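You operate a simulated robot arm through the tools that you are given. There is no shell and no other tool. Be economical: measure what you need, move in short steps, check, and stop when the job is done.

Carry out the task below with a simulated two-armed robot. There is one attempt and no reset: what you move stays moved.

Task
Wipe the grit from under the arched guard and latch it down again.
Fine: free both latches, guard to mat one and back in both hands; pink cloth pad, put it back; red and blue latch over its feet. Where these are worked on the way, their far stop is far enough and under half their travel is too little: blue latch. What is to be rubbed or washed off counts as gone when no trace of it is left.
Where things are to end (x, y in the base frame): arched guard within 0.02 m of [0.63, 0.06].

It is judged by the outcome, as a careful person would: the job done as asked, and still so three seconds after it is handed in. It fails if anything else is knocked over, pushed out of place, dropped, spilled or broken. Flat cloth is picked up by pressing the open fingertips on it (5 to 10 N) and closing them slowly along it; thin cloth reads only 2 to 8 mm in the jaws.

Robot
Two 6-joint arms with two-finger parallel grippers on one trunk, on a base that drives. Base frame: it is fixed to the floor where the robot stands at the start and does not move with it; the origin is under the middle of the robot, x ahead of it, y to its left, z up. Readings come in m, degrees, newtons and seconds.
The left shoulder is at the start at [0.07, 0.166, 1.432], the right one opposite. With the tool pointing down near the work surface each hand reaches from about 0.3 to 0.72 m from the robot's upright axis, wherever it stands, measured 20 degrees to its own side. Places, roughly: blue latch [0.8, 0.1, 0.8]; grit on mat two [0.6, 0.1, 0.7]; mat one [0.6, 0.5, 0.7]; mat two [0.6, 0.1, 0.7]; red latch [0.5, 0, 0.8]. Payload 3.91 kg a hand.
Tool frame (each hand has its own): the origin (TCP) lies between the finger pads and is the grasp point; the fingertips stand 0.03 m ahead of it; z points along the fingers, y is the line along which they close. Largest opening 0.11 m; finger width 0.02, thickness 0.01; the body of the gripper, 0.048 by 0.112 m, starts 0.055 m behind the TCP.
Orientation is that of the tool frame in the base frame, as a unit quaternion [x, y, z, w]. With the fingers straight down and closing along the base's y, the tool's x points along the base's -x, its y along +y and its z along -z.

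Tools
- The arms move only by the tool apply_moves. It takes "left_steps", "right_steps" or both (then of equal length, played together; a hand with none holds still); each is a list of rows, each a list of 7 numbers: the finger opening in cm, from 0 to 11, then the shift along the base's x, y, z in units of 400 mm (1.0 is 400 mm), then the turn, a rotation vector about the base's x, y, z in units of 45 degrees (1.0 is 45 degrees). In form: [[grip, x, y, z, ax, ay, az], ...]. A call has 1 to 20 rows; each row is the pose to reach, as a shift and turn from the pose commanded when the call began. A call with a number of a shift or a turn outside -1 to 1 is refused whole. Each row takes 0.2 s and may step no farther than 0.05 m and 8.6 degrees from the row before; otherwise, or with a gripper value out of range, the whole call is refused. Where a pose cannot be reached the arm comes as near as it can. A force on the tool above 40 N (or 10 N above the force at the start of the call, whichever is more), or a blocked arm, ends the call early, and 0.2 s more pass. The fingers move at their own pace (about 0.108 m/s each) and stop on an object; they squeeze with about 36 N. The grip force told is the motor's: it shows also when the fingers shut on nothing. Time passes only in rows, and 0.2 s behind the last, so rows that repeat a pose let the fingers close. It gives the time, the measured TCP pose, the force on the tool (base axes), the opening and the grip force at its end, in the units of the frame above (readings bear some noise), with the torque about the TCP (base axes, N m) and any sound that the robot's microphone picked up, and new pictures: "pictures" is both (left out), scene, wrist or none (wrist: the cameras of the hands that moved).
- Cameras (640 x 400 px; columns grow to the right, rows downward): "scene" is now at [0.1318, 0.0166, 1.6326]; the picture's right is [0.31, -0.95, -0.00], its down [-0.81, -0.26, -0.53] and it looks along [0.51, 0.16, -0.85] (base axes); focal length 271 px, centre (320, 200). "left" rides on the left gripper at [0.077, -0.007, -0.115] in its tool frame; the picture's right is [0.09, 1.00, 0.00], its down [-0.80, 0.07, -0.59] and it looks along [-0.59, 0.05, 0.80] (tool axes); focal length 270 px, centre (320, 200). "right" rides on the right gripper at [0.077, 0.007, -0.114] in its tool frame; the picture's right is [-0.09, 1.00, 0.00], its down [-0.80, -0.07, -0.59] and it looks along [-0.59, -0.05, 0.80] (tool axes); focal length 270 px, centre (320, 200). There is no depth. A picture from a camera that has moved, and an enlarged one, comes with that camera's place and axes in the base frame and with its lens. The place of the scene camera against the robot may be out by one fixed shift of up to 0.018 m in any direction.
- slide_trunk(by): slides the trunk up (or, below 0, down) by that many m; the arms and the scene camera ride with it, the base frame stays. It gives what a move gives, with no picture.
- drive_base(legs): drives the robot by 1 to 6 legs, each [ahead, left, turn to the left] in m, m and degrees, along the robot's own axes; the way and the turn of a leg run together, so that a leg with both is an arc; at most 1.5 m and 180 degrees a leg. The arms and the cameras ride along, it lands a little off, and it stops where it bumps. It gives what a move gives, and a new picture of the scene camera.
- head_to(pan, tilt): turns the head with the scene camera to pan (to the left, within 86 degrees either way) and tilt (down, from -29 to 69), counted from straight ahead of the robot. It gives what a move gives, and a new picture of the scene camera.
- close_up(camera, box): a new picture of the part [left, top, right, bottom] of that camera's present view, enlarged. No time passes.
- finish_job(): hands the job in; it is judged then, once.

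Work in short steps. Places have to be worked out from the pictures, the camera data and where the tool is seen: move nearer, look again, correct. Check each grasp and each placing, and mend what went wrong. You have 120 turns and 260 pictures in all, those below and enlarged ones among them. Open the grippers and draw the arms clear of the work before you hand the job in, unless the task says otherwise; then end with one line.

The tools are called after "Request:" as a command line: name --argument value ..., lists and objects as JSON in quotes. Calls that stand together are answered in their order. apply_moves: Moves the arms, as the interface text tells. Its arguments: {"type":"object","properties":{"left_steps":{"type":"array"},"right_steps":{"type":"array"},"pictures":{"type":"string","enum":["both","scene","wrist","none"]}},"required":[]} The other tools are called the same way: slide_trunk (by) slides the trunk up or down; drive_base (legs) drives the base; head_to (pan, tilt) turns the head that bears the scene camera; close_up (camera, box) takes an enlarged picture of a part of a camera's view; finish_job () hands the job in.

At the start:

```text
t: 0.0
left_eef_pos: [0.5113, 0.3159, 0.9913]
left_orientation: [0.0, 1.0, 0.0, 0.001]
left_ft_force: [0.5, 0.4, 0.0]
left_ft_torque: [0.03, 0.0, -0.01]
left_finger_gap: 0.1103
left_gripper_force: 0.1
right_eef_pos: [0.6789, -0.1347, 0.9917]
right_orientation: [-0.001, 1.0, 0.001, 0.0]
right_ft_force: [-0.3, 0.6, -0.2]
right_ft_torque: [0.03, 0.0, 0.0]
right_finger_gap: 0.1099
right_gripper_force: 0.2
trunk travel left (down, up): [-0.927, 0.013]
robot x, y, heading: [0.0005, -0.0008, -0.0]
head pan, tilt: [17.9, 57.8]
```

scene: 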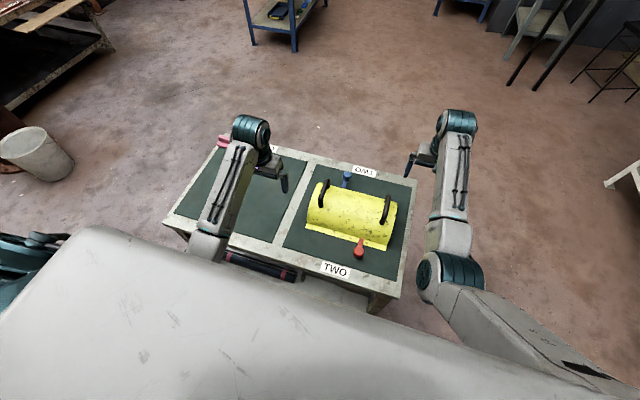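
right: 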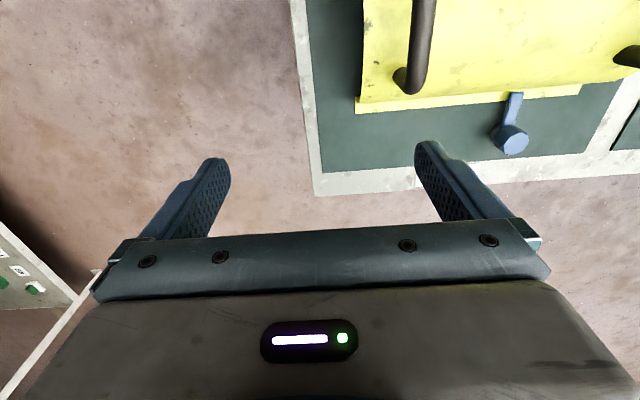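
left: 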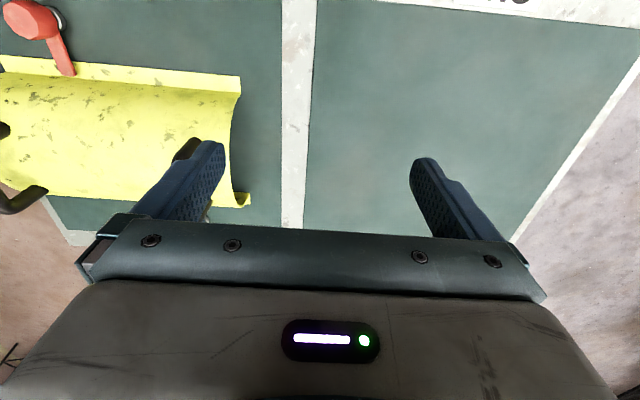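

The scene shows the yellow guard on mat two with red latch (near) and blue latch (far). I enlarge the view to see the details.

Request:
close_up --camera "scene" --box '[270, 150, 430, 290]'

Request:
close_up --camera "scene" --box '[150, 100, 330, 290]'

```text
2.86 times, centred on (350, 220) of scene
camera zoom: at [0.1318, 0.0166, 1.6326], right [0.31, -0.95, 0.0], down [-0.81, -0.26, -0.53], along [0.51, 0.16, -0.85], focal length 773 px, centre (234, 143)
```

zoom: 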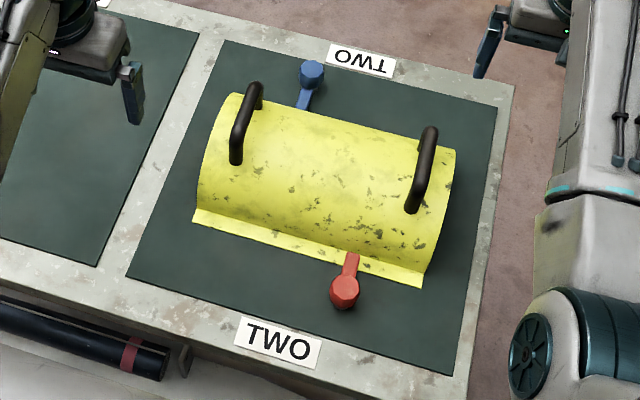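

```text
2.11 times, centred on (240, 195) of scene
camera zoom: at [0.1318, 0.0166, 1.6326], right [0.31, -0.95, 0.0], down [-0.81, -0.26, -0.53], along [0.51, 0.16, -0.85], focal length 570 px, centre (488, 210)
```

zoom: 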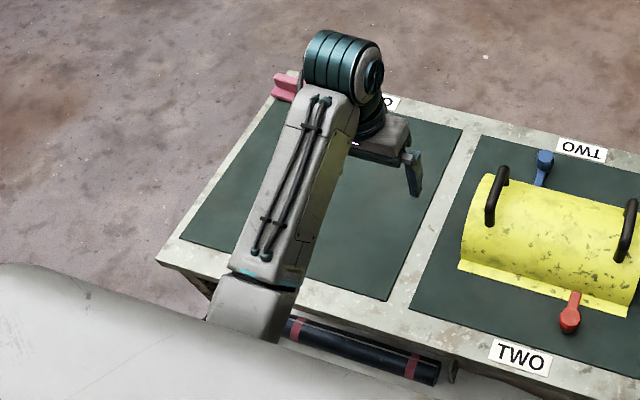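

I enlarge the latches in the wrist cameras to learn how they work.

Request:
close_up --camera "right" --box '[440, 60, 600, 160]'

Request:
close_up --camera "left" --box '[0, 0, 160, 100]'

```text
4.00 times, centred on (520, 110) of right
camera zoom: at [0.6029, -0.1279, 1.1057], right [0.09, 1.0, 0.0], down [0.8, -0.07, 0.59], along [0.59, -0.05, -0.8], focal length 1081 px, centre (-480, 560)
```

zoom: 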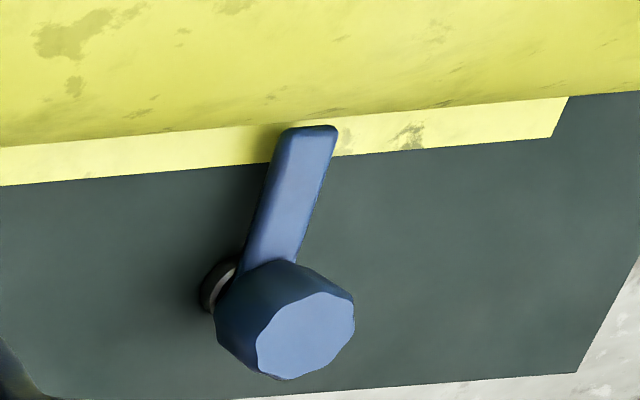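

```text
4.00 times, centred on (80, 50) of left
camera zoom: at [0.4343, 0.309, 1.1057], right [-0.09, 1.0, 0.0], down [0.8, 0.07, 0.6], along [0.59, 0.05, -0.8], focal length 1081 px, centre (1280, 800)
```

zoom: 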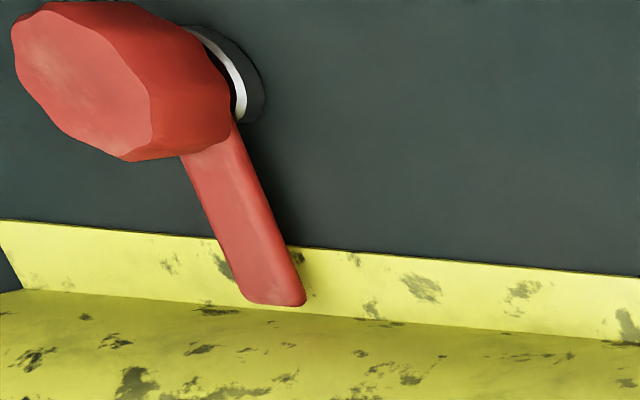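

Knobs look like vertical pivots with tongues over the guard's feet; I estimate red knob at about (0.48, 0.01) and blue at (0.78, 0.12). I move the right hand over the red knob, staying high.

Request:
apply_moves --right_steps '[[11, -0.083, 0.06, 0, 0, 0, 0], [11, -0.166, 0.119, 0, 0, 0, 0], [11, -0.25, 0.178, 0, 0, 0, 0], [11, -0.333, 0.238, 0, 0, 0, 0], [11, -0.416, 0.297, 0, 0, 0, 0], [11, -0.5, 0.357, 0, 0, 0, 0], [11, -0.5, 0.357, -0.1, 0, 0, 0], [11, -0.5, 0.357, -0.2, 0, 0, 0]]'

```text
t: 1.0
left_eef_pos: [0.512, 0.315, 0.9913]
left_orientation: [0.001, 1.0, -0.001, 0.0]
left_ft_force: [-0.3, -0.1, -0.6]
left_ft_torque: [0.0, 0.01, -0.01]
left_finger_gap: 0.1101
left_gripper_force: 0.0
right_eef_pos: [0.6348, -0.1408, 1.0533]
right_orientation: [0.027, 0.995, -0.059, 0.081]
right_ft_force: [-0.5, -1.3, -0.1]
right_ft_torque: [0.01, 0.01, 0.04]
right_finger_gap: 0.1102
right_gripper_force: 0.0
right hand out of reach, approached as far as the arm can: row 4, 5
trunk travel left (down, up): [-0.927, 0.013]
robot x, y, heading: [0.0015, 0.0009, -0.1]
head pan, tilt: [17.9, 57.8]
stopped in row 5 (right hand): the arm was blocked; the commanded pose is now the measured one
camera scene: at [0.1313, 0.0169, 1.6327], right [0.31, -0.95, 0.0], down [-0.81, -0.26, -0.53], along [0.51, 0.16, -0.85], focal length 271 px, centre (320, 200)
camera right: at [0.5436, -0.1169, 1.1526], right [0.15, 0.98, -0.1], down [0.69, -0.03, 0.72], along [0.71, -0.18, -0.69], focal length 270 px, centre (320, 200)
```

scene: 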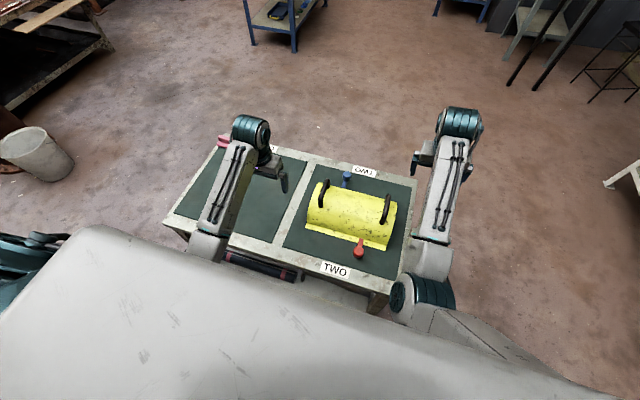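
right: 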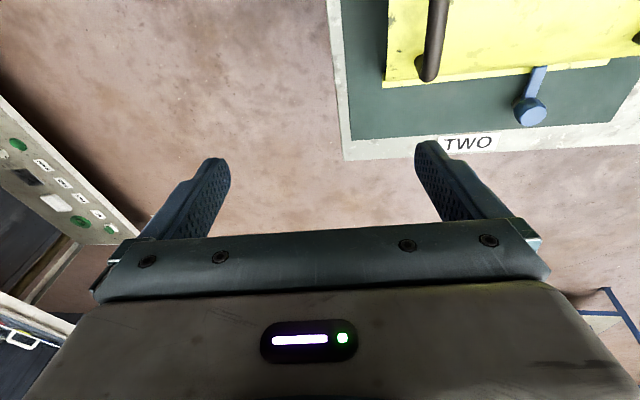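

The folded-arm region near the body at that height is out of reach, so I straighten the hand, lower it beside the guard (y≈-0.2) and approach from the right at lower height.

Request:
apply_moves --right_steps '[[11, 0, -0.05, -0.05, 0.05, 0.068, 0.023], [11, -0.02, -0.1, -0.12, 0.1, 0.137, 0.046], [11, -0.03, -0.15, -0.2, 0.15, 0.206, 0.069], [11, -0.05, -0.15, -0.3, 0.15, 0.206, 0.069], [11, -0.07, -0.15, -0.4, 0.15, 0.206, 0.069], [11, -0.09, -0.15, -0.48, 0.15, 0.206, 0.069], [11, -0.18, -0.14, -0.48, 0.15, 0.206, 0.069], [11, -0.27, -0.13, -0.48, 0.15, 0.206, 0.069], [11, -0.36, -0.12, -0.48, 0.15, 0.206, 0.069]]'

```text
t: 3.0
left_eef_pos: [0.511, 0.3154, 0.9917]
left_orientation: [0.001, 1.0, 0.0, 0.001]
left_ft_force: [-0.7, -0.3, 0.9]
left_ft_torque: [0.01, -0.03, 0.02]
left_finger_gap: 0.1101
left_gripper_force: 0.0
right_eef_pos: [0.4898, -0.1853, 0.8601]
right_orientation: [-0.001, 1.0, 0.002, -0.001]
right_ft_force: [0.3, 0.3, 0.7]
right_ft_torque: [0.01, 0.02, -0.03]
right_finger_gap: 0.1102
right_gripper_force: 0.1
trunk travel left (down, up): [-0.927, 0.013]
robot x, y, heading: [-0.0017, 0.0012, 0.1]
head pan, tilt: [17.9, 57.8]
camera scene: at [0.1305, 0.0168, 1.6327], right [0.31, -0.95, 0.0], down [-0.81, -0.26, -0.53], along [0.51, 0.16, -0.85], focal length 271 px, centre (320, 200)
camera right: at [0.415, -0.1794, 0.9745], right [0.08, 1.0, 0.0], down [0.8, -0.07, 0.59], along [0.59, -0.05, -0.81], focal length 270 px, centre (320, 200)
```

scene: 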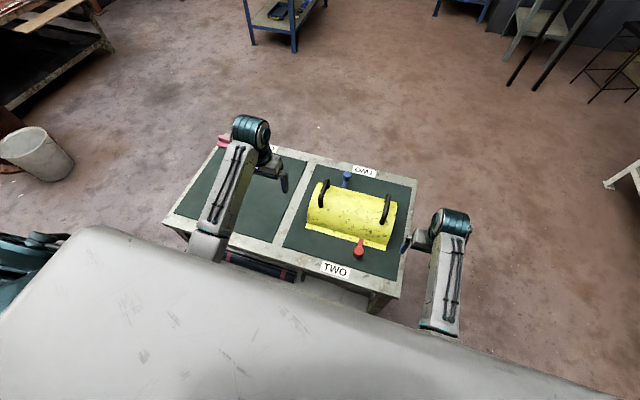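
right: 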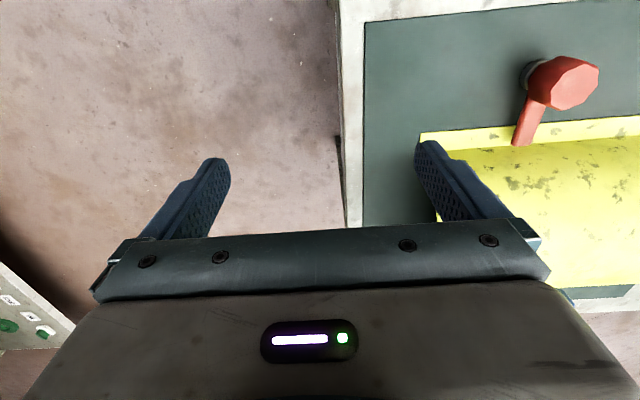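

Triangulating both wrist views puts the red knob's top at about (0.478, 0.000, 0.769). I move over it.

Request:
apply_moves --right_steps '[[11, -0.01, 0.115, 0, 0, 0, 0], [11, -0.02, 0.23, 0, 0, 0, 0], [11, -0.03, 0.345, 0, 0, 0, 0], [11, -0.03, 0.4625, 0, 0, 0, 0], [11, -0.03, 0.4625, -0.05, 0, 0, 0]]'

```text
t: 3.9
left_eef_pos: [0.5115, 0.3134, 0.9927]
left_orientation: [0.001, 1.0, 0.0, 0.001]
left_ft_force: [-0.7, 0.5, -1.0]
left_ft_torque: [0.01, 0.0, -0.01]
left_finger_gap: 0.11
left_gripper_force: 0.1
right_eef_pos: [0.4837, -0.1569, 0.8293]
right_orientation: [0.006, 0.997, -0.077, -0.006]
right_ft_force: [-0.5, -0.3, -0.1]
right_ft_torque: [-0.02, 0.04, -0.01]
right_finger_gap: 0.1099
right_gripper_force: 0.0
right hand out of reach, approached as far as the arm can: row 3, 4
trunk travel left (down, up): [-0.927, 0.013]
robot x, y, heading: [0.0012, -0.0044, 0.0]
head pan, tilt: [17.9, 57.8]
stopped in row 4 (right hand): the arm was blocked; the commanded pose is now the measured one
camera scene: at [0.1327, 0.0147, 1.6326], right [0.31, -0.95, 0.0], down [-0.81, -0.26, -0.53], along [0.51, 0.16, -0.85], focal length 271 px, centre (320, 200)
camera right: at [0.409, -0.1323, 0.9431], right [0.1, 0.98, -0.15], down [0.81, 0.01, 0.59], along [0.58, -0.18, -0.79], focal length 270 px, centre (320, 200)
```

scene: 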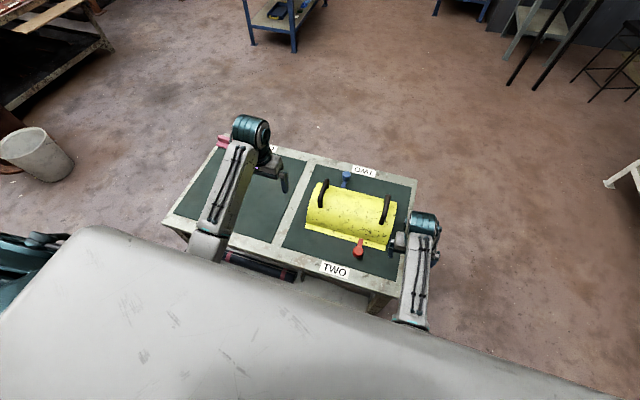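
right: 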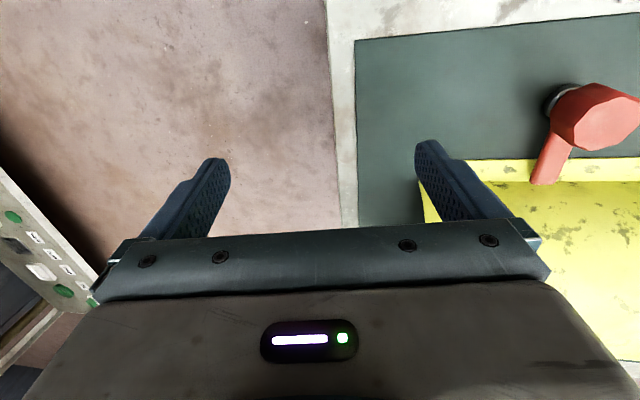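

The right arm can't swing inward past about 12° from its shoulder, so I straighten and raise the hand, then drive the base left ~0.18 m so both latches lie well within the right hand's area.

Request:
apply_moves --right_steps '[[11, 0, -0.05, 0.05, 0.1, -0.008, 0.008], [11, 0, -0.05, 0.1, 0.196, -0.015, 0.015]]' --pictures "none"

Request:
drive_base --legs '[[0, 0.18, 0]]'

```text
t: 4.5
left_eef_pos: [0.512, 0.3128, 0.992]
left_orientation: [0.001, 1.0, 0.0, 0.001]
left_ft_force: [-0.1, 0.0, 0.5]
left_ft_torque: [0.01, -0.01, 0.0]
left_finger_gap: 0.1096
left_gripper_force: 0.1
right_eef_pos: [0.4834, -0.1751, 0.8717]
right_orientation: [0.0, 1.0, 0.002, 0.001]
right_ft_force: [-1.1, 0.1, -0.2]
right_ft_torque: [-0.02, -0.01, -0.01]
right_finger_gap: 0.1102
right_gripper_force: 0.1
trunk travel left (down, up): [-0.927, 0.013]
robot x, y, heading: [-0.0024, -0.0019, -0.2]
head pan, tilt: [17.9, 57.8]
```

```text
t: 6.0
left_eef_pos: [0.5114, 0.4907, 0.9936]
left_orientation: [-0.002, 1.0, 0.001, 0.001]
left_ft_force: [0.6, -0.6, -0.2]
left_ft_torque: [0.04, -0.01, 0.04]
left_finger_gap: 0.11
left_gripper_force: 0.0
right_eef_pos: [0.4842, 0.0026, 0.8712]
right_orientation: [-0.002, 1.0, 0.002, 0.0]
right_ft_force: [0.7, -0.1, 0.3]
right_ft_torque: [-0.01, -0.02, -0.02]
right_finger_gap: 0.1101
right_gripper_force: 0.0
trunk travel left (down, up): [-0.927, 0.013]
robot x, y, heading: [-0.0006, 0.1744, 0.2]
head pan, tilt: [17.9, 57.8]
camera scene: at [0.1316, 0.1895, 1.6327], right [0.31, -0.95, 0.0], down [-0.81, -0.26, -0.53], along [0.51, 0.17, -0.85], focal length 271 px, centre (320, 200)
```

scene: 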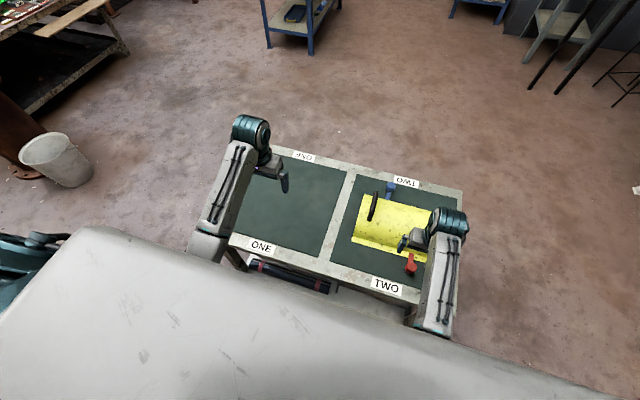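

The right hand is now nearly over the red knob. I lower it a little and look.

Request:
apply_moves --right_steps '[[11, -0.015, -0.005, -0.05, 0, 0, 0], [11, -0.015, -0.005, -0.1, 0, 0, 0]]'

```text
t: 6.6
left_eef_pos: [0.5111, 0.4916, 0.9908]
left_orientation: [0.0, 1.0, 0.001, 0.001]
left_ft_force: [-0.1, 0.4, -0.6]
left_ft_torque: [0.01, 0.0, 0.01]
left_finger_gap: 0.1101
left_gripper_force: 0.0
right_eef_pos: [0.4786, 0.0028, 0.8312]
right_orientation: [-0.002, 1.0, 0.002, 0.0]
right_ft_force: [-0.6, -0.2, 1.0]
right_ft_torque: [0.01, -0.04, 0.01]
right_finger_gap: 0.1101
right_gripper_force: 0.1
trunk travel left (down, up): [-0.927, 0.013]
robot x, y, heading: [0.0005, 0.1745, 0.1]
head pan, tilt: [17.9, 57.8]
camera scene: at [0.1319, 0.1916, 1.6326], right [0.31, -0.95, 0.0], down [-0.81, -0.26, -0.53], along [0.51, 0.17, -0.85], focal length 271 px, centre (320, 200)
camera right: at [0.4018, 0.0077, 0.9457], right [0.09, 1.0, 0.0], down [0.8, -0.07, 0.59], along [0.59, -0.05, -0.8], focal length 270 px, centre (320, 200)
```

scene: 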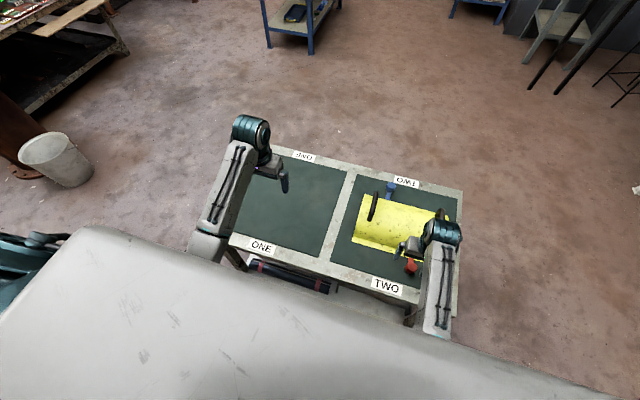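
right: 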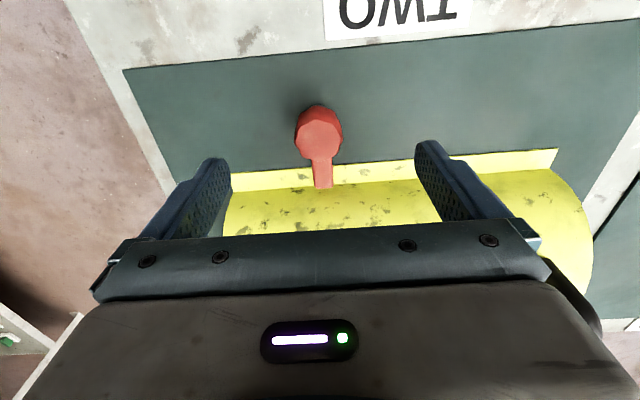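

Knob at about (0.472, 0.002), ~3 cm wide. I lower the fingers around it and close.

Request:
apply_moves --right_steps '[[11, -0.012, 0, -0.05, 0, 0, 0], [11, -0.015, 0, -0.1, 0, 0, 0], [11, -0.015, 0, -0.14, 0, 0, 0], [6, -0.015, 0, -0.14, 0, 0, 0], [3, -0.015, 0, -0.14, 0, 0, 0], [1, -0.015, 0, -0.14, 0, 0, 0], [1, -0.015, 0, -0.14, 0, 0, 0]]'

```text
t: 8.2
left_eef_pos: [0.5096, 0.4917, 0.9929]
left_orientation: [-0.001, 1.0, 0.0, 0.001]
left_ft_force: [0.3, -0.1, -0.1]
left_ft_torque: [-0.03, 0.0, -0.06]
left_finger_gap: 0.1099
left_gripper_force: 0.1
right_eef_pos: [0.473, 0.0008, 0.7764]
right_orientation: [-0.002, 1.0, 0.0, 0.001]
right_ft_force: [0.7, -9.8, 1.1]
right_ft_torque: [-0.71, -0.09, -0.07]
right_finger_gap: 0.0329
right_gripper_force: 44.7
trunk travel left (down, up): [-0.927, 0.013]
robot x, y, heading: [-0.0012, 0.1788, 0.3]
head pan, tilt: [17.9, 57.8]
camera scene: at [0.1315, 0.1918, 1.6327], right [0.31, -0.95, 0.0], down [-0.81, -0.26, -0.53], along [0.51, 0.17, -0.85], focal length 271 px, centre (320, 200)
camera right: at [0.3974, 0.0067, 0.8901], right [0.09, 1.0, 0.0], down [0.8, -0.07, 0.6], along [0.59, -0.05, -0.8], focal length 270 px, centre (320, 200)
```

scene: 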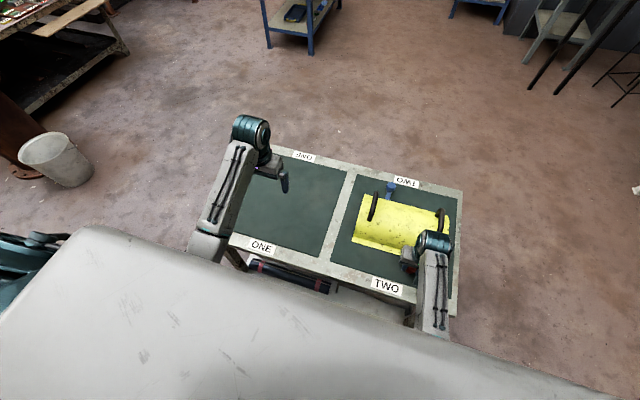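
right: 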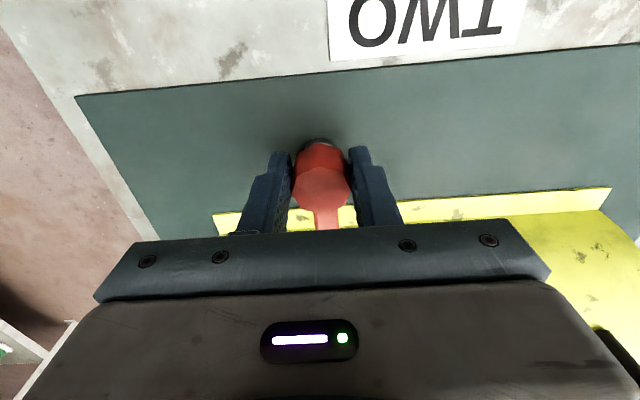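

The knob is gripped (gap 33 mm). I try a turn to the left (about +z) by 24°, watching the torque.

Request:
apply_moves --right_steps '[[1, 0, -0.005, 0, 0, 0, 0.15], [1, 0, -0.006, 0, 0, 0, 0.3], [1, 0, -0.006, 0, 0, 0, 0.45], [1, 0, -0.006, 0, 0, 0, 0.53]]' --pictures "wrist"

```text
t: 9.2
left_eef_pos: [0.5112, 0.4914, 0.9921]
left_orientation: [-0.001, 1.0, 0.001, 0.001]
left_ft_force: [-0.2, 0.3, -0.1]
left_ft_torque: [-0.02, 0.01, -0.01]
left_finger_gap: 0.1099
left_gripper_force: 0.0
right_eef_pos: [0.4726, -0.0026, 0.7772]
right_orientation: [-0.209, 0.978, 0.0, 0.001]
right_ft_force: [1.0, -14.6, -0.9]
right_ft_torque: [-0.62, 0.09, -0.45]
right_finger_gap: 0.0332
right_gripper_force: 44.8
trunk travel left (down, up): [-0.927, 0.013]
robot x, y, heading: [0.001, 0.1756, 0.1]
head pan, tilt: [17.9, 57.8]
camera right: at [0.4015, -0.0282, 0.8898], right [-0.33, 0.95, 0.0], down [0.76, 0.26, 0.6], along [0.56, 0.2, -0.8], focal length 270 px, centre (320, 200)
```

right: 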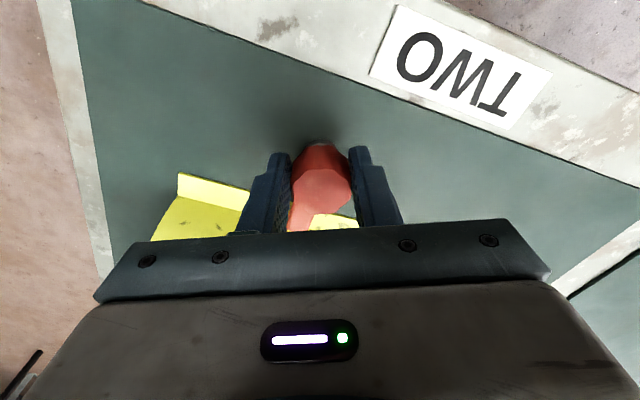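

The tongue barely followed (slipped in the jaws), so left looks blocked. I turn back and try to the right.

Request:
apply_moves --right_steps '[[1, 0, 0.006, 0, 0, 0, -0.15], [1, 0, 0.01, 0, 0, 0, -0.3], [1, 0, 0.01, 0, 0, 0, -0.45], [1, 0, 0.01, 0, 0, 0, -0.53], [1, 0, 0.01, 0, 0, 0, -0.7], [1, 0, 0.01, 0, 0, 0, -0.88]]' --pictures "wrist"

```text
t: 10.6
left_eef_pos: [0.5112, 0.4919, 0.9921]
left_orientation: [-0.003, 1.0, 0.001, 0.0]
left_ft_force: [-0.5, 0.2, 0.1]
left_ft_torque: [-0.01, -0.03, 0.0]
left_finger_gap: 0.1101
left_gripper_force: 0.1
right_eef_pos: [0.4729, 0.0022, 0.7756]
right_orientation: [0.136, 0.991, 0.002, 0.001]
right_ft_force: [3.2, -17.0, -2.0]
right_ft_torque: [-0.96, -0.39, -0.1]
right_finger_gap: 0.0332
right_gripper_force: 44.9
trunk travel left (down, up): [-0.927, 0.013]
robot x, y, heading: [0.0044, 0.179, 0.1]
head pan, tilt: [17.9, 57.8]
camera right: at [0.4017, 0.029, 0.8898], right [0.35, 0.94, 0.0], down [0.75, -0.29, 0.6], along [0.56, -0.21, -0.8], focal length 270 px, centre (320, 200)
```

right: 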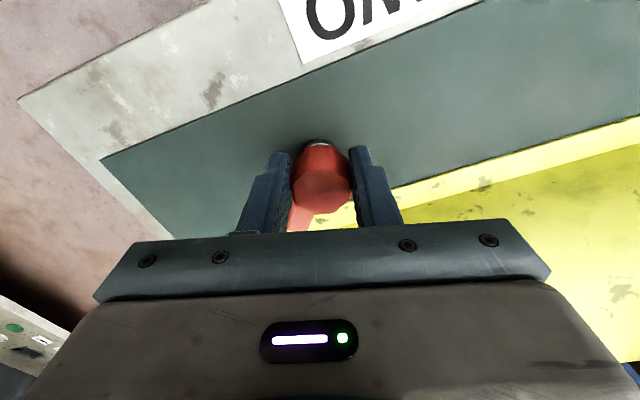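

Turning right works: the tongue has kept its place in the jaws over 40° of turn. I go on turning right.

Request:
apply_moves --right_steps '[[1, 0, 0, 0, 0, 0, -0.18], [1, 0, 0, 0, 0, 0, -0.36], [1, 0, 0, 0, 0, 0, -0.54], [1, 0, 0, 0, 0, 0, -0.72], [1, 0, 0, 0, 0, 0, -0.9]]' --pictures "wrist"

```text
t: 11.8
left_eef_pos: [0.5123, 0.4961, 0.9893]
left_orientation: [-0.002, 1.0, -0.002, -0.001]
left_ft_force: [-0.8, -0.1, 0.2]
left_ft_torque: [0.01, -0.03, 0.0]
left_finger_gap: 0.1099
left_gripper_force: 0.0
right_eef_pos: [0.4748, 0.0062, 0.7763]
right_orientation: [0.47, 0.882, 0.002, 0.0]
right_ft_force: [17.7, 9.8, -2.2]
right_ft_torque: [0.24, -0.27, 0.19]
right_finger_gap: 0.033
right_gripper_force: 44.8
trunk travel left (down, up): [-0.927, 0.013]
robot x, y, heading: [-0.0004, 0.181, 0.5]
head pan, tilt: [17.9, 57.8]
camera right: at [0.4396, 0.0734, 0.89], right [0.88, 0.48, 0.0], down [0.39, -0.71, 0.59], along [0.29, -0.52, -0.8], focal length 270 px, centre (320, 200)
```

right: 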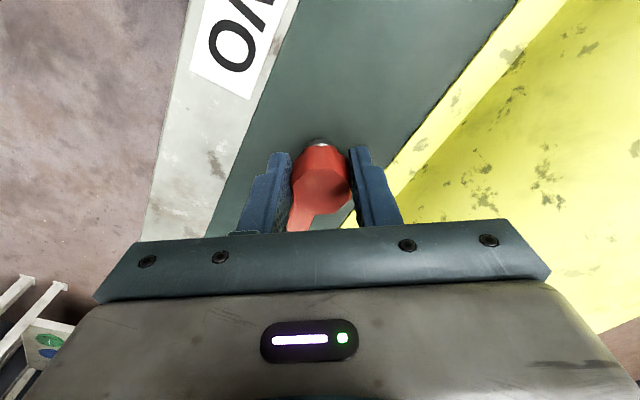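

The tongue is now ~78° round and clear of the foot. I turn some more toward its stop.

Request:
apply_moves --right_steps '[[1, -0.008, -0.01, 0, 0, 0, -0.18], [1, -0.01, -0.012, 0, 0, 0, -0.36], [1, -0.01, -0.012, 0, 0, 0, -0.54]]' --pictures "wrist"

```text
t: 12.2
left_eef_pos: [0.5126, 0.4957, 0.9897]
left_orientation: [-0.002, 1.0, 0.0, -0.001]
left_ft_force: [-0.6, 0.6, 0.3]
left_ft_torque: [0.01, 0.0, 0.01]
left_finger_gap: 0.1097
left_gripper_force: 0.0
right_eef_pos: [0.4766, 0.0065, 0.7765]
right_orientation: [0.518, 0.855, 0.007, 0.001]
right_ft_force: [16.6, 13.0, -18.1]
right_ft_torque: [-1.27, 0.42, 0.18]
right_finger_gap: 0.0333
right_gripper_force: 44.9
trunk travel left (down, up): [-0.927, 0.013]
robot x, y, heading: [0.0011, 0.1783, 0.2]
head pan, tilt: [17.9, 57.8]
stopped in row 2 (right hand): the force on the tool passed its limit (the readings are from after the stop); the commanded pose is now the measured one
camera right: at [0.447, 0.0766, 0.8904], right [0.92, 0.38, 0.01], down [0.3, -0.75, 0.59], along [0.23, -0.54, -0.81], focal length 270 px, centre (320, 200)
```

right: 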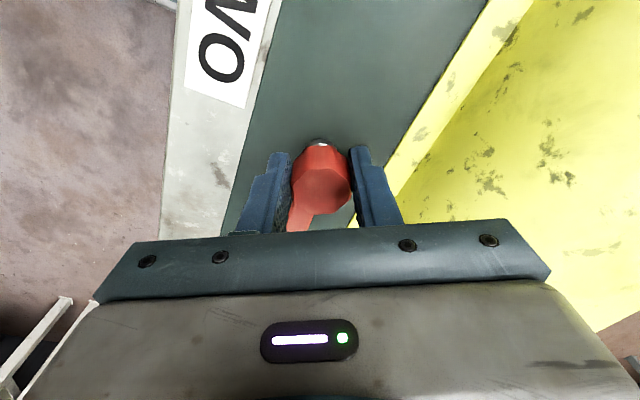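

The force limit suggests the latch is at its stop (~85°). I open and lift off to look.

Request:
apply_moves --right_steps '[[4, 0, 0, 0, 0, 0, 0], [8, 0, 0, 0, 0, 0, 0], [11, 0, 0, 0, 0, 0, 0], [11, 0, 0, 0.1, 0, 0, 0], [11, 0, 0, 0.18, 0, 0, 0.15]]'

```text
t: 13.4
left_eef_pos: [0.5105, 0.4949, 0.9904]
left_orientation: [-0.002, 1.0, -0.001, 0.001]
left_ft_force: [-0.6, -0.1, 0.2]
left_ft_torque: [-0.03, 0.01, -0.02]
left_finger_gap: 0.1099
left_gripper_force: 0.1
right_eef_pos: [0.4738, 0.0049, 0.8499]
right_orientation: [0.467, 0.884, 0.005, 0.002]
right_ft_force: [-0.1, -0.5, -0.2]
right_ft_torque: [0.03, 0.0, 0.0]
right_finger_gap: 0.1099
right_gripper_force: 0.0
trunk travel left (down, up): [-0.927, 0.013]
robot x, y, heading: [0.0012, 0.1767, 0.3]
head pan, tilt: [17.9, 57.8]
camera scene: at [0.132, 0.1947, 1.6326], right [0.31, -0.95, 0.0], down [-0.8, -0.26, -0.53], along [0.51, 0.17, -0.85], focal length 271 px, centre (320, 200)
camera right: at [0.4364, 0.0706, 0.9636], right [0.87, 0.49, 0.01], down [0.39, -0.71, 0.59], along [0.3, -0.51, -0.81], focal length 270 px, centre (320, 200)
```

scene: 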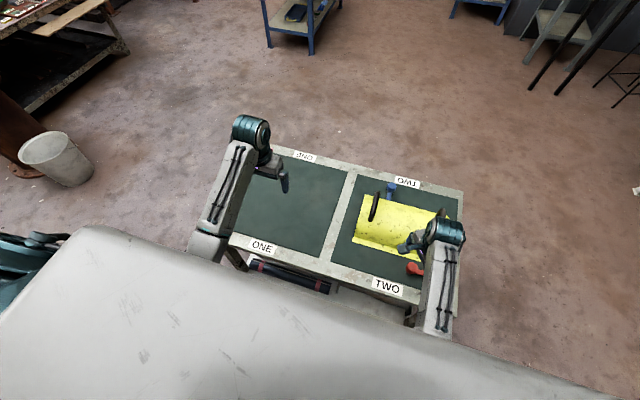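
right: 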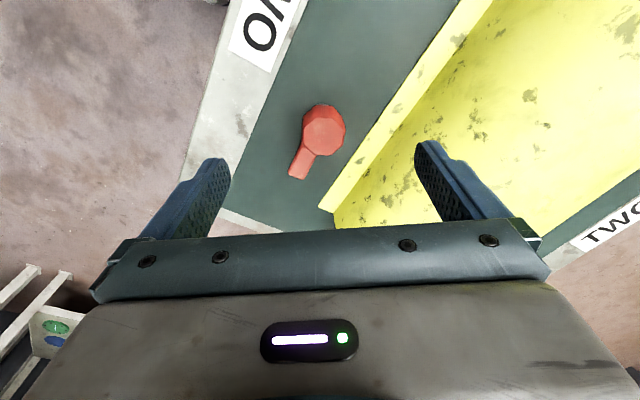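

Red latch is free (tongue parallel to the foot). Now I raise the right hand, untwist it, and head over the guard toward the blue knob.

Request:
apply_moves --right_steps '[[11, 0, -0.05, 0.1, 0, 0, 0.18], [11, 0, -0.1, 0.2, 0, 0, 0.36], [11, 0.05, -0.12, 0.28, 0, 0, 0.54], [11, 0.12, -0.12, 0.35, 0, 0, 0.72], [11, 0.22, -0.1, 0.37, 0, 0, 0.9], [11, 0.33, -0.08, 0.37, 0, 0, 1.0], [11, 0.44, -0.04, 0.37, 0, 0, 1.0], [11, 0.52, 0, 0.37, 0, 0, 1.0]]'

```text
t: 15.2
left_eef_pos: [0.5122, 0.4953, 0.9908]
left_orientation: [-0.002, 1.0, -0.001, 0.0]
left_ft_force: [-0.2, 0.5, -0.2]
left_ft_torque: [0.01, 0.04, 0.04]
left_finger_gap: 0.1099
left_gripper_force: 0.1
right_eef_pos: [0.6824, 0.0034, 0.998]
right_orientation: [0.093, 0.996, 0.005, -0.002]
right_ft_force: [1.0, -0.6, -0.1]
right_ft_torque: [0.01, 0.03, 0.0]
right_finger_gap: 0.1099
right_gripper_force: 0.1
right hand out of reach, approached as far as the arm can: row 4
trunk travel left (down, up): [-0.927, 0.013]
robot x, y, heading: [0.0004, 0.1794, 0.1]
head pan, tilt: [17.9, 57.8]
camera scene: at [0.1333, 0.1953, 1.6325], right [0.31, -0.95, 0.0], down [-0.81, -0.26, -0.53], along [0.51, 0.16, -0.85], focal length 271 px, centre (320, 200)
camera right: at [0.6094, 0.0229, 1.1111], right [0.27, 0.96, 0.01], down [0.77, -0.23, 0.59], along [0.57, -0.15, -0.81], focal length 270 px, centre (320, 200)
```

scene: 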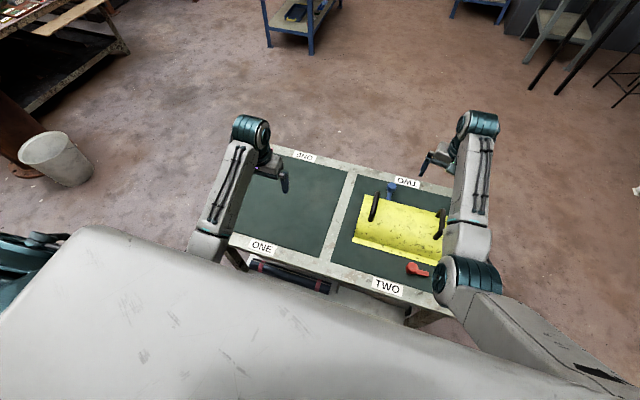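
right: 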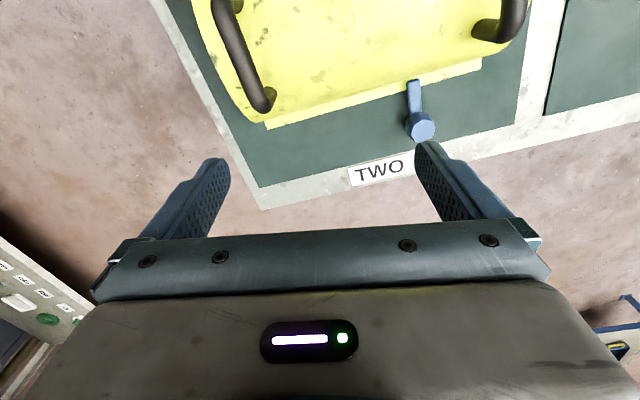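

Blue knob confirmed at (0.778, 0.120). I straighten the hand and go above it.

Request:
apply_moves --right_steps '[[11, 0.07, 0.07, 0, 0, 0, 0.12], [11, 0.14, 0.14, 0, 0, 0, 0.237], [11, 0.2, 0.22, 0, 0, 0, 0.237], [11, 0.24, 0.29, -0.03, 0, 0, 0.237], [11, 0.24, 0.29, -0.13, 0, 0, 0.237], [11, 0.24, 0.29, -0.23, 0, 0, 0.237], [11, 0.24, 0.29, -0.33, 0, 0, 0.237], [11, 0.24, 0.29, -0.4, 0, 0, 0.237]]'

```text
t: 17.0
left_eef_pos: [0.5102, 0.4955, 0.9912]
left_orientation: [-0.001, 1.0, -0.001, -0.001]
left_ft_force: [0.6, 0.1, -0.1]
left_ft_torque: [0.0, -0.01, -0.01]
left_finger_gap: 0.1101
left_gripper_force: 0.0
right_eef_pos: [0.7329, 0.1045, 0.8791]
right_orientation: [0.001, 1.0, 0.006, -0.001]
right_ft_force: [0.7, -0.4, 0.2]
right_ft_torque: [0.03, 0.02, 0.01]
right_finger_gap: 0.1101
right_gripper_force: 0.1
right hand out of reach, approached as far as the arm can: row 5, 6, 7, 8
trunk travel left (down, up): [-0.927, 0.013]
robot x, y, heading: [0.0029, 0.1751, 0.2]
head pan, tilt: [17.9, 57.8]
camera scene: at [0.1329, 0.194, 1.6326], right [0.31, -0.95, 0.0], down [-0.81, -0.26, -0.53], along [0.51, 0.17, -0.85], focal length 271 px, centre (320, 200)
camera right: at [0.6568, 0.1097, 0.9949], right [0.09, 1.0, 0.01], down [0.8, -0.08, 0.59], along [0.59, -0.04, -0.81], focal length 270 px, centre (320, 200)
```

scene: 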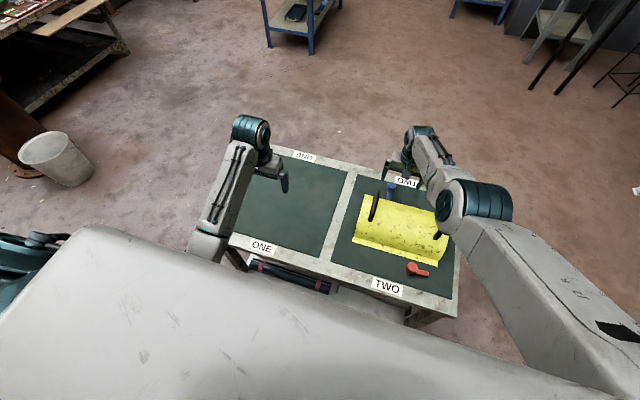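
right: 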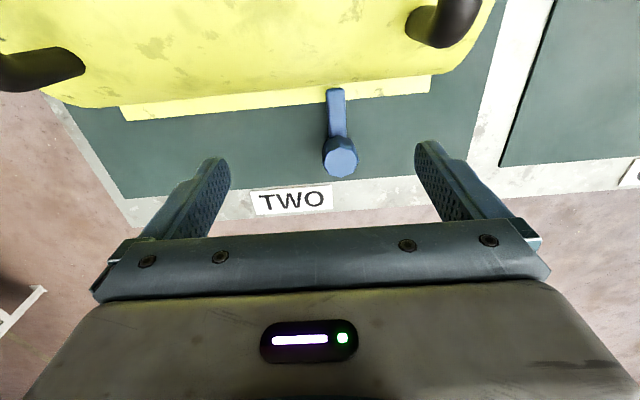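

Blue is beyond reach at this stance. The hand hangs clear at z 0.88, so I drive ahead a modest 0.07 m.

Request:
drive_base --legs '[[0.07, 0, 0]]'

```text
t: 18.0
left_eef_pos: [0.5747, 0.4945, 0.9954]
left_orientation: [-0.001, 1.0, -0.001, 0.004]
left_ft_force: [0.3, -0.5, -0.3]
left_ft_torque: [-0.02, -0.03, -0.01]
left_finger_gap: 0.11
left_gripper_force: 0.0
right_eef_pos: [0.798, 0.1049, 0.8853]
right_orientation: [0.001, 1.0, 0.007, 0.001]
right_ft_force: [-0.6, -0.4, 0.4]
right_ft_torque: [-0.06, -0.04, 0.01]
right_finger_gap: 0.1103
right_gripper_force: 0.1
trunk travel left (down, up): [-0.927, 0.013]
robot x, y, heading: [0.0723, 0.1757, 0.2]
head pan, tilt: [17.9, 57.8]
camera scene: at [0.1917, 0.1943, 1.6335], right [0.31, -0.95, 0.0], down [-0.8, -0.26, -0.54], along [0.51, 0.17, -0.84], focal length 271 px, centre (320, 200)
```

scene: 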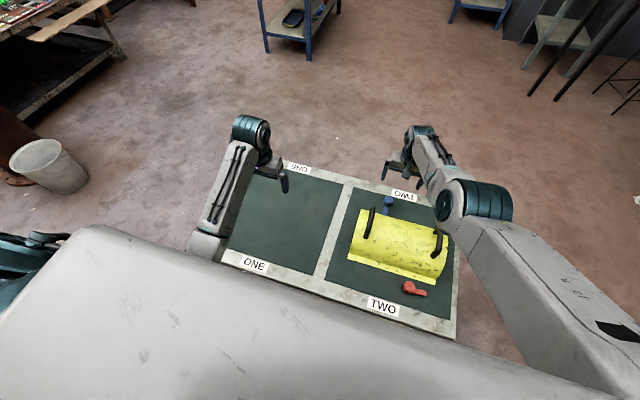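

It moved cleanly. I do a small move to see the current command and view the knob.

Request:
apply_moves --right_steps '[[11, 0, 0, 0, 0, 0, 0], [11, -0.03, 0, 0, 0, 0, 0]]' --pictures "wrist"

```text
t: 18.6
left_eef_pos: [0.5764, 0.4946, 0.9941]
left_orientation: [-0.002, 1.0, 0.0, 0.002]
left_ft_force: [0.0, 0.6, 0.2]
left_ft_torque: [0.01, 0.0, 0.03]
left_finger_gap: 0.1099
left_gripper_force: 0.1
right_eef_pos: [0.7866, 0.1047, 0.8844]
right_orientation: [0.001, 1.0, 0.005, 0.001]
right_ft_force: [-0.7, -0.4, -0.6]
right_ft_torque: [0.04, -0.03, 0.0]
right_finger_gap: 0.1097
right_gripper_force: 0.1
trunk travel left (down, up): [-0.927, 0.013]
robot x, y, heading: [0.0691, 0.173, 0.5]
head pan, tilt: [17.9, 57.8]
camera right: at [0.7114, 0.1096, 0.9987], right [0.09, 1.0, 0.01], down [0.8, -0.08, 0.6], along [0.59, -0.04, -0.8], focal length 270 px, centre (320, 200)
```

right: 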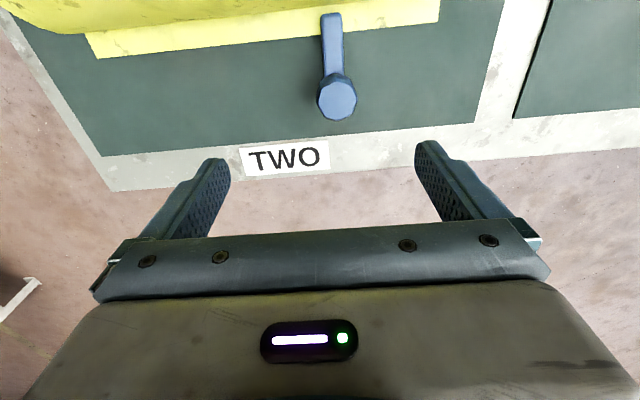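

Knob at (0.777, 0.122). I move over it and look again lower.

Request:
apply_moves --right_steps '[[11, -0.022, 0.044, -0.06, 0, 0, 0], [11, -0.022, 0.044, -0.13, 0, 0, 0]]' --pictures "wrist"

```text
t: 19.2
left_eef_pos: [0.5788, 0.494, 0.9921]
left_orientation: [-0.002, 1.0, 0.0, 0.001]
left_ft_force: [-0.9, 0.4, 0.3]
left_ft_torque: [-0.01, 0.0, 0.0]
left_finger_gap: 0.1099
left_gripper_force: 0.1
right_eef_pos: [0.7721, 0.117, 0.8434]
right_orientation: [0.001, 1.0, 0.007, 0.001]
right_ft_force: [-0.3, 0.4, 0.1]
right_ft_torque: [0.02, 0.0, -0.04]
right_finger_gap: 0.1099
right_gripper_force: 0.0
right hand out of reach, approached as far as the arm can: row 2
trunk travel left (down, up): [-0.927, 0.013]
robot x, y, heading: [0.0728, 0.177, 0.1]
head pan, tilt: [17.9, 57.8]
camera right: at [0.6969, 0.122, 0.9571], right [0.09, 1.0, 0.01], down [0.8, -0.08, 0.59], along [0.59, -0.04, -0.8], focal length 270 px, centre (320, 200)
```

right: 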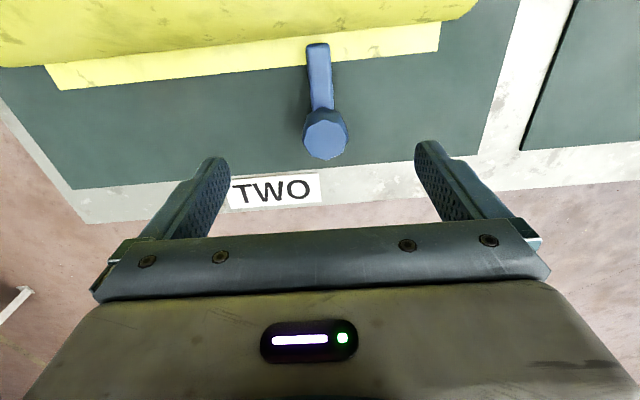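

Slightly out of reach lower down. I raise the hand, then lower the trunk 0.15 m to gain reach.

Request:
apply_moves --right_steps '[[11, 0, 0, 0.1, 0, 0, 0], [11, 0, 0, 0.22, 0, 0, 0], [11, 0, 0, 0.32, 0, 0, 0]]' --pictures "none"

Request:
slide_trunk --by -0.13

Request:
apply_moves --right_steps '[[11, 0, 0, 0, 0, 0, 0]]'

```text
t: 20.0
left_eef_pos: [0.5804, 0.495, 0.9917]
left_orientation: [-0.002, 1.0, -0.001, 0.0]
left_ft_force: [0.2, 0.0, 0.2]
left_ft_torque: [0.01, -0.03, 0.0]
left_finger_gap: 0.1102
left_gripper_force: 0.1
right_eef_pos: [0.7731, 0.1187, 0.9708]
right_orientation: [0.001, 1.0, 0.006, -0.001]
right_ft_force: [0.0, 0.3, 0.0]
right_ft_torque: [-0.01, 0.0, -0.03]
right_finger_gap: 0.1098
right_gripper_force: 0.1
trunk travel left (down, up): [-0.927, 0.013]
robot x, y, heading: [0.069, 0.1779, 0.1]
head pan, tilt: [17.9, 57.8]
```

```text
t: 21.6
left_eef_pos: [0.5807, 0.4943, 0.8619]
left_orientation: [-0.002, 1.0, -0.001, 0.0]
left_ft_force: [-0.2, -0.8, -0.1]
left_ft_torque: [-0.03, 0.02, -0.01]
left_finger_gap: 0.1098
left_gripper_force: 0.0
right_eef_pos: [0.7726, 0.1194, 0.8398]
right_orientation: [0.001, 1.0, 0.006, -0.001]
right_ft_force: [0.1, 0.2, -1.1]
right_ft_torque: [0.03, 0.03, 0.01]
right_finger_gap: 0.1101
right_gripper_force: 0.1
trunk travel left (down, up): [-0.797, 0.143]
robot x, y, heading: [0.0724, 0.1791, 0.1]
head pan, tilt: [17.9, 57.8]
```

```text
t: 22.0
left_eef_pos: [0.5805, 0.4951, 0.8607]
left_orientation: [-0.002, 1.0, -0.001, 0.001]
left_ft_force: [0.2, -0.3, -0.5]
left_ft_torque: [0.0, 0.0, 0.02]
left_finger_gap: 0.1101
left_gripper_force: 0.0
right_eef_pos: [0.7723, 0.1202, 0.8399]
right_orientation: [0.001, 1.0, 0.006, -0.001]
right_ft_force: [0.8, -0.4, 0.2]
right_ft_torque: [0.01, -0.03, 0.02]
right_finger_gap: 0.1101
right_gripper_force: 0.1
trunk travel left (down, up): [-0.797, 0.143]
robot x, y, heading: [0.0713, 0.1748, 0.1]
head pan, tilt: [17.9, 57.8]
camera scene: at [0.2022, 0.1945, 1.5026], right [0.31, -0.95, 0.0], down [-0.8, -0.26, -0.53], along [0.51, 0.17, -0.85], focal length 271 px, centre (320, 200)
camera right: at [0.6978, 0.1247, 0.9546], right [0.09, 1.0, 0.01], down [0.8, -0.08, 0.59], along [0.59, -0.04, -0.81], focal length 270 px, centre (320, 200)
```

scene: 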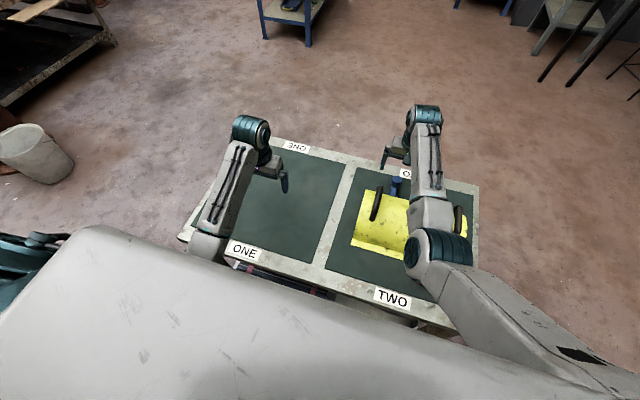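
right: 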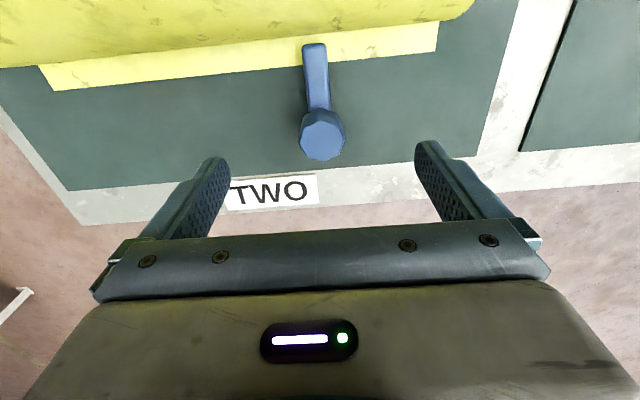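

Knob at (0.777, 0.122). I descend onto it and close.

Request:
apply_moves --right_steps '[[11, 0.012, 0.003, -0.06, 0, 0, 0], [11, 0.012, 0.003, -0.12, 0, 0, 0], [11, 0.012, 0.003, -0.16, 0, 0, 0], [7, 0.012, 0.003, -0.16, 0, 0, 0], [4, 0.012, 0.003, -0.16, 0, 0, 0], [1, 0.012, 0.003, -0.16, 0, 0, 0], [1, 0.012, 0.003, -0.16, 0, 0, 0]]' --pictures "wrist"

```text
t: 23.6
left_eef_pos: [0.5805, 0.4948, 0.8609]
left_orientation: [-0.002, 1.0, -0.002, -0.001]
left_ft_force: [-0.5, 0.0, -0.2]
left_ft_torque: [0.0, -0.01, 0.04]
left_finger_gap: 0.1101
left_gripper_force: 0.1
right_eef_pos: [0.7774, 0.1211, 0.7781]
right_orientation: [0.001, 1.0, 0.005, -0.002]
right_ft_force: [-0.7, -0.4, -0.6]
right_ft_torque: [-1.0, -0.16, 0.03]
right_finger_gap: 0.0335
right_gripper_force: 44.8
trunk travel left (down, up): [-0.797, 0.143]
robot x, y, heading: [0.0708, 0.1796, 0.0]
head pan, tilt: [17.9, 57.8]
camera right: at [0.702, 0.1262, 0.8923], right [0.09, 1.0, 0.01], down [0.8, -0.08, 0.59], along [0.59, -0.04, -0.81], focal length 270 px, centre (320, 200)
```

right: 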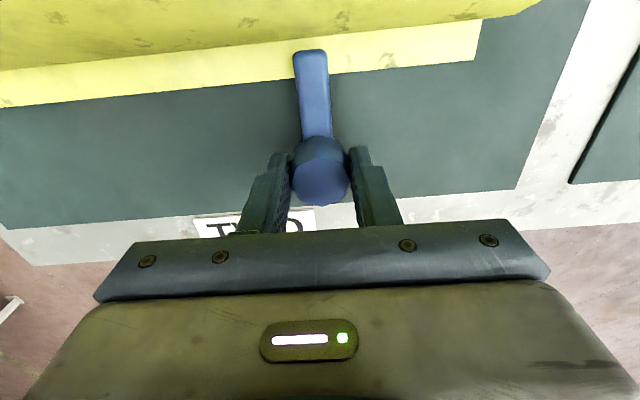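

Gripped, tongue in view. I try turning right 16°.

Request:
apply_moves --right_steps '[[1, 0, 0, 0, 0, 0, -0.18], [1, 0, 0, 0, 0, 0, -0.36]]' --pictures "wrist"

```text
t: 24.2
left_eef_pos: [0.5796, 0.4941, 0.8609]
left_orientation: [-0.002, 1.0, -0.001, 0.0]
left_ft_force: [0.8, 0.3, -0.2]
left_ft_torque: [-0.01, -0.03, 0.0]
left_finger_gap: 0.1104
left_gripper_force: 0.1
right_eef_pos: [0.7785, 0.1206, 0.7768]
right_orientation: [0.143, 0.99, 0.006, 0.0]
right_ft_force: [0.3, 3.4, 4.5]
right_ft_torque: [-0.98, 1.46, 0.02]
right_finger_gap: 0.033
right_gripper_force: 45.4
trunk travel left (down, up): [-0.797, 0.143]
robot x, y, heading: [0.071, 0.1767, 0.0]
head pan, tilt: [17.9, 57.8]
camera right: at [0.7066, 0.1479, 0.8923], right [0.37, 0.93, 0.01], down [0.75, -0.3, 0.59], along [0.55, -0.21, -0.81], focal length 270 px, centre (320, 200)
```

right: 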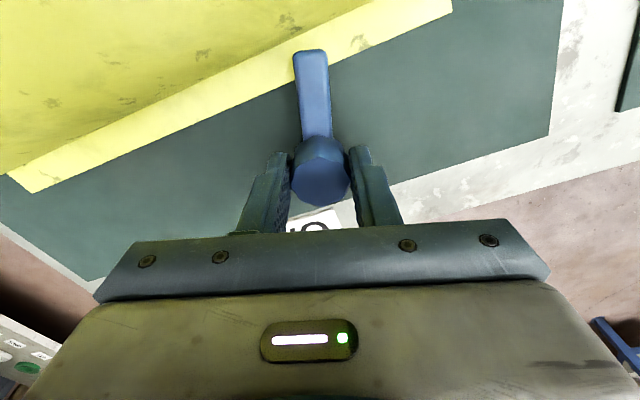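

The tongue turns with the hand. I keep turning right.

Request:
apply_moves --right_steps '[[1, 0, 0, 0, 0, 0, -0.18], [1, 0, 0, 0, 0, 0, -0.36], [1, 0, 0, 0, 0, 0, -0.54], [1, 0, 0, 0, 0, 0, -0.72], [1, 0, 0, 0, 0, 0, -0.9]]' --pictures "wrist"

```text
t: 25.4
left_eef_pos: [0.5789, 0.4964, 0.8607]
left_orientation: [-0.002, 1.0, -0.001, 0.001]
left_ft_force: [0.4, 0.1, -0.4]
left_ft_torque: [0.02, 0.0, 0.01]
left_finger_gap: 0.11
left_gripper_force: 0.0
right_eef_pos: [0.7776, 0.123, 0.7779]
right_orientation: [0.477, 0.879, 0.006, 0.002]
right_ft_force: [2.6, 10.2, 7.7]
right_ft_torque: [0.01, 0.72, 0.03]
right_finger_gap: 0.0329
right_gripper_force: 45.4
trunk travel left (down, up): [-0.797, 0.143]
robot x, y, heading: [0.07, 0.1762, 0.3]
head pan, tilt: [17.9, 57.8]
camera right: at [0.7418, 0.1897, 0.8922], right [0.88, 0.47, 0.01], down [0.37, -0.71, 0.59], along [0.29, -0.52, -0.81], focal length 270 px, centre (320, 200)
```

right: 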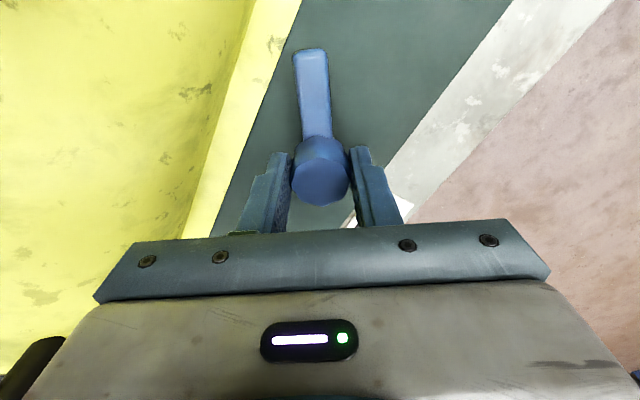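

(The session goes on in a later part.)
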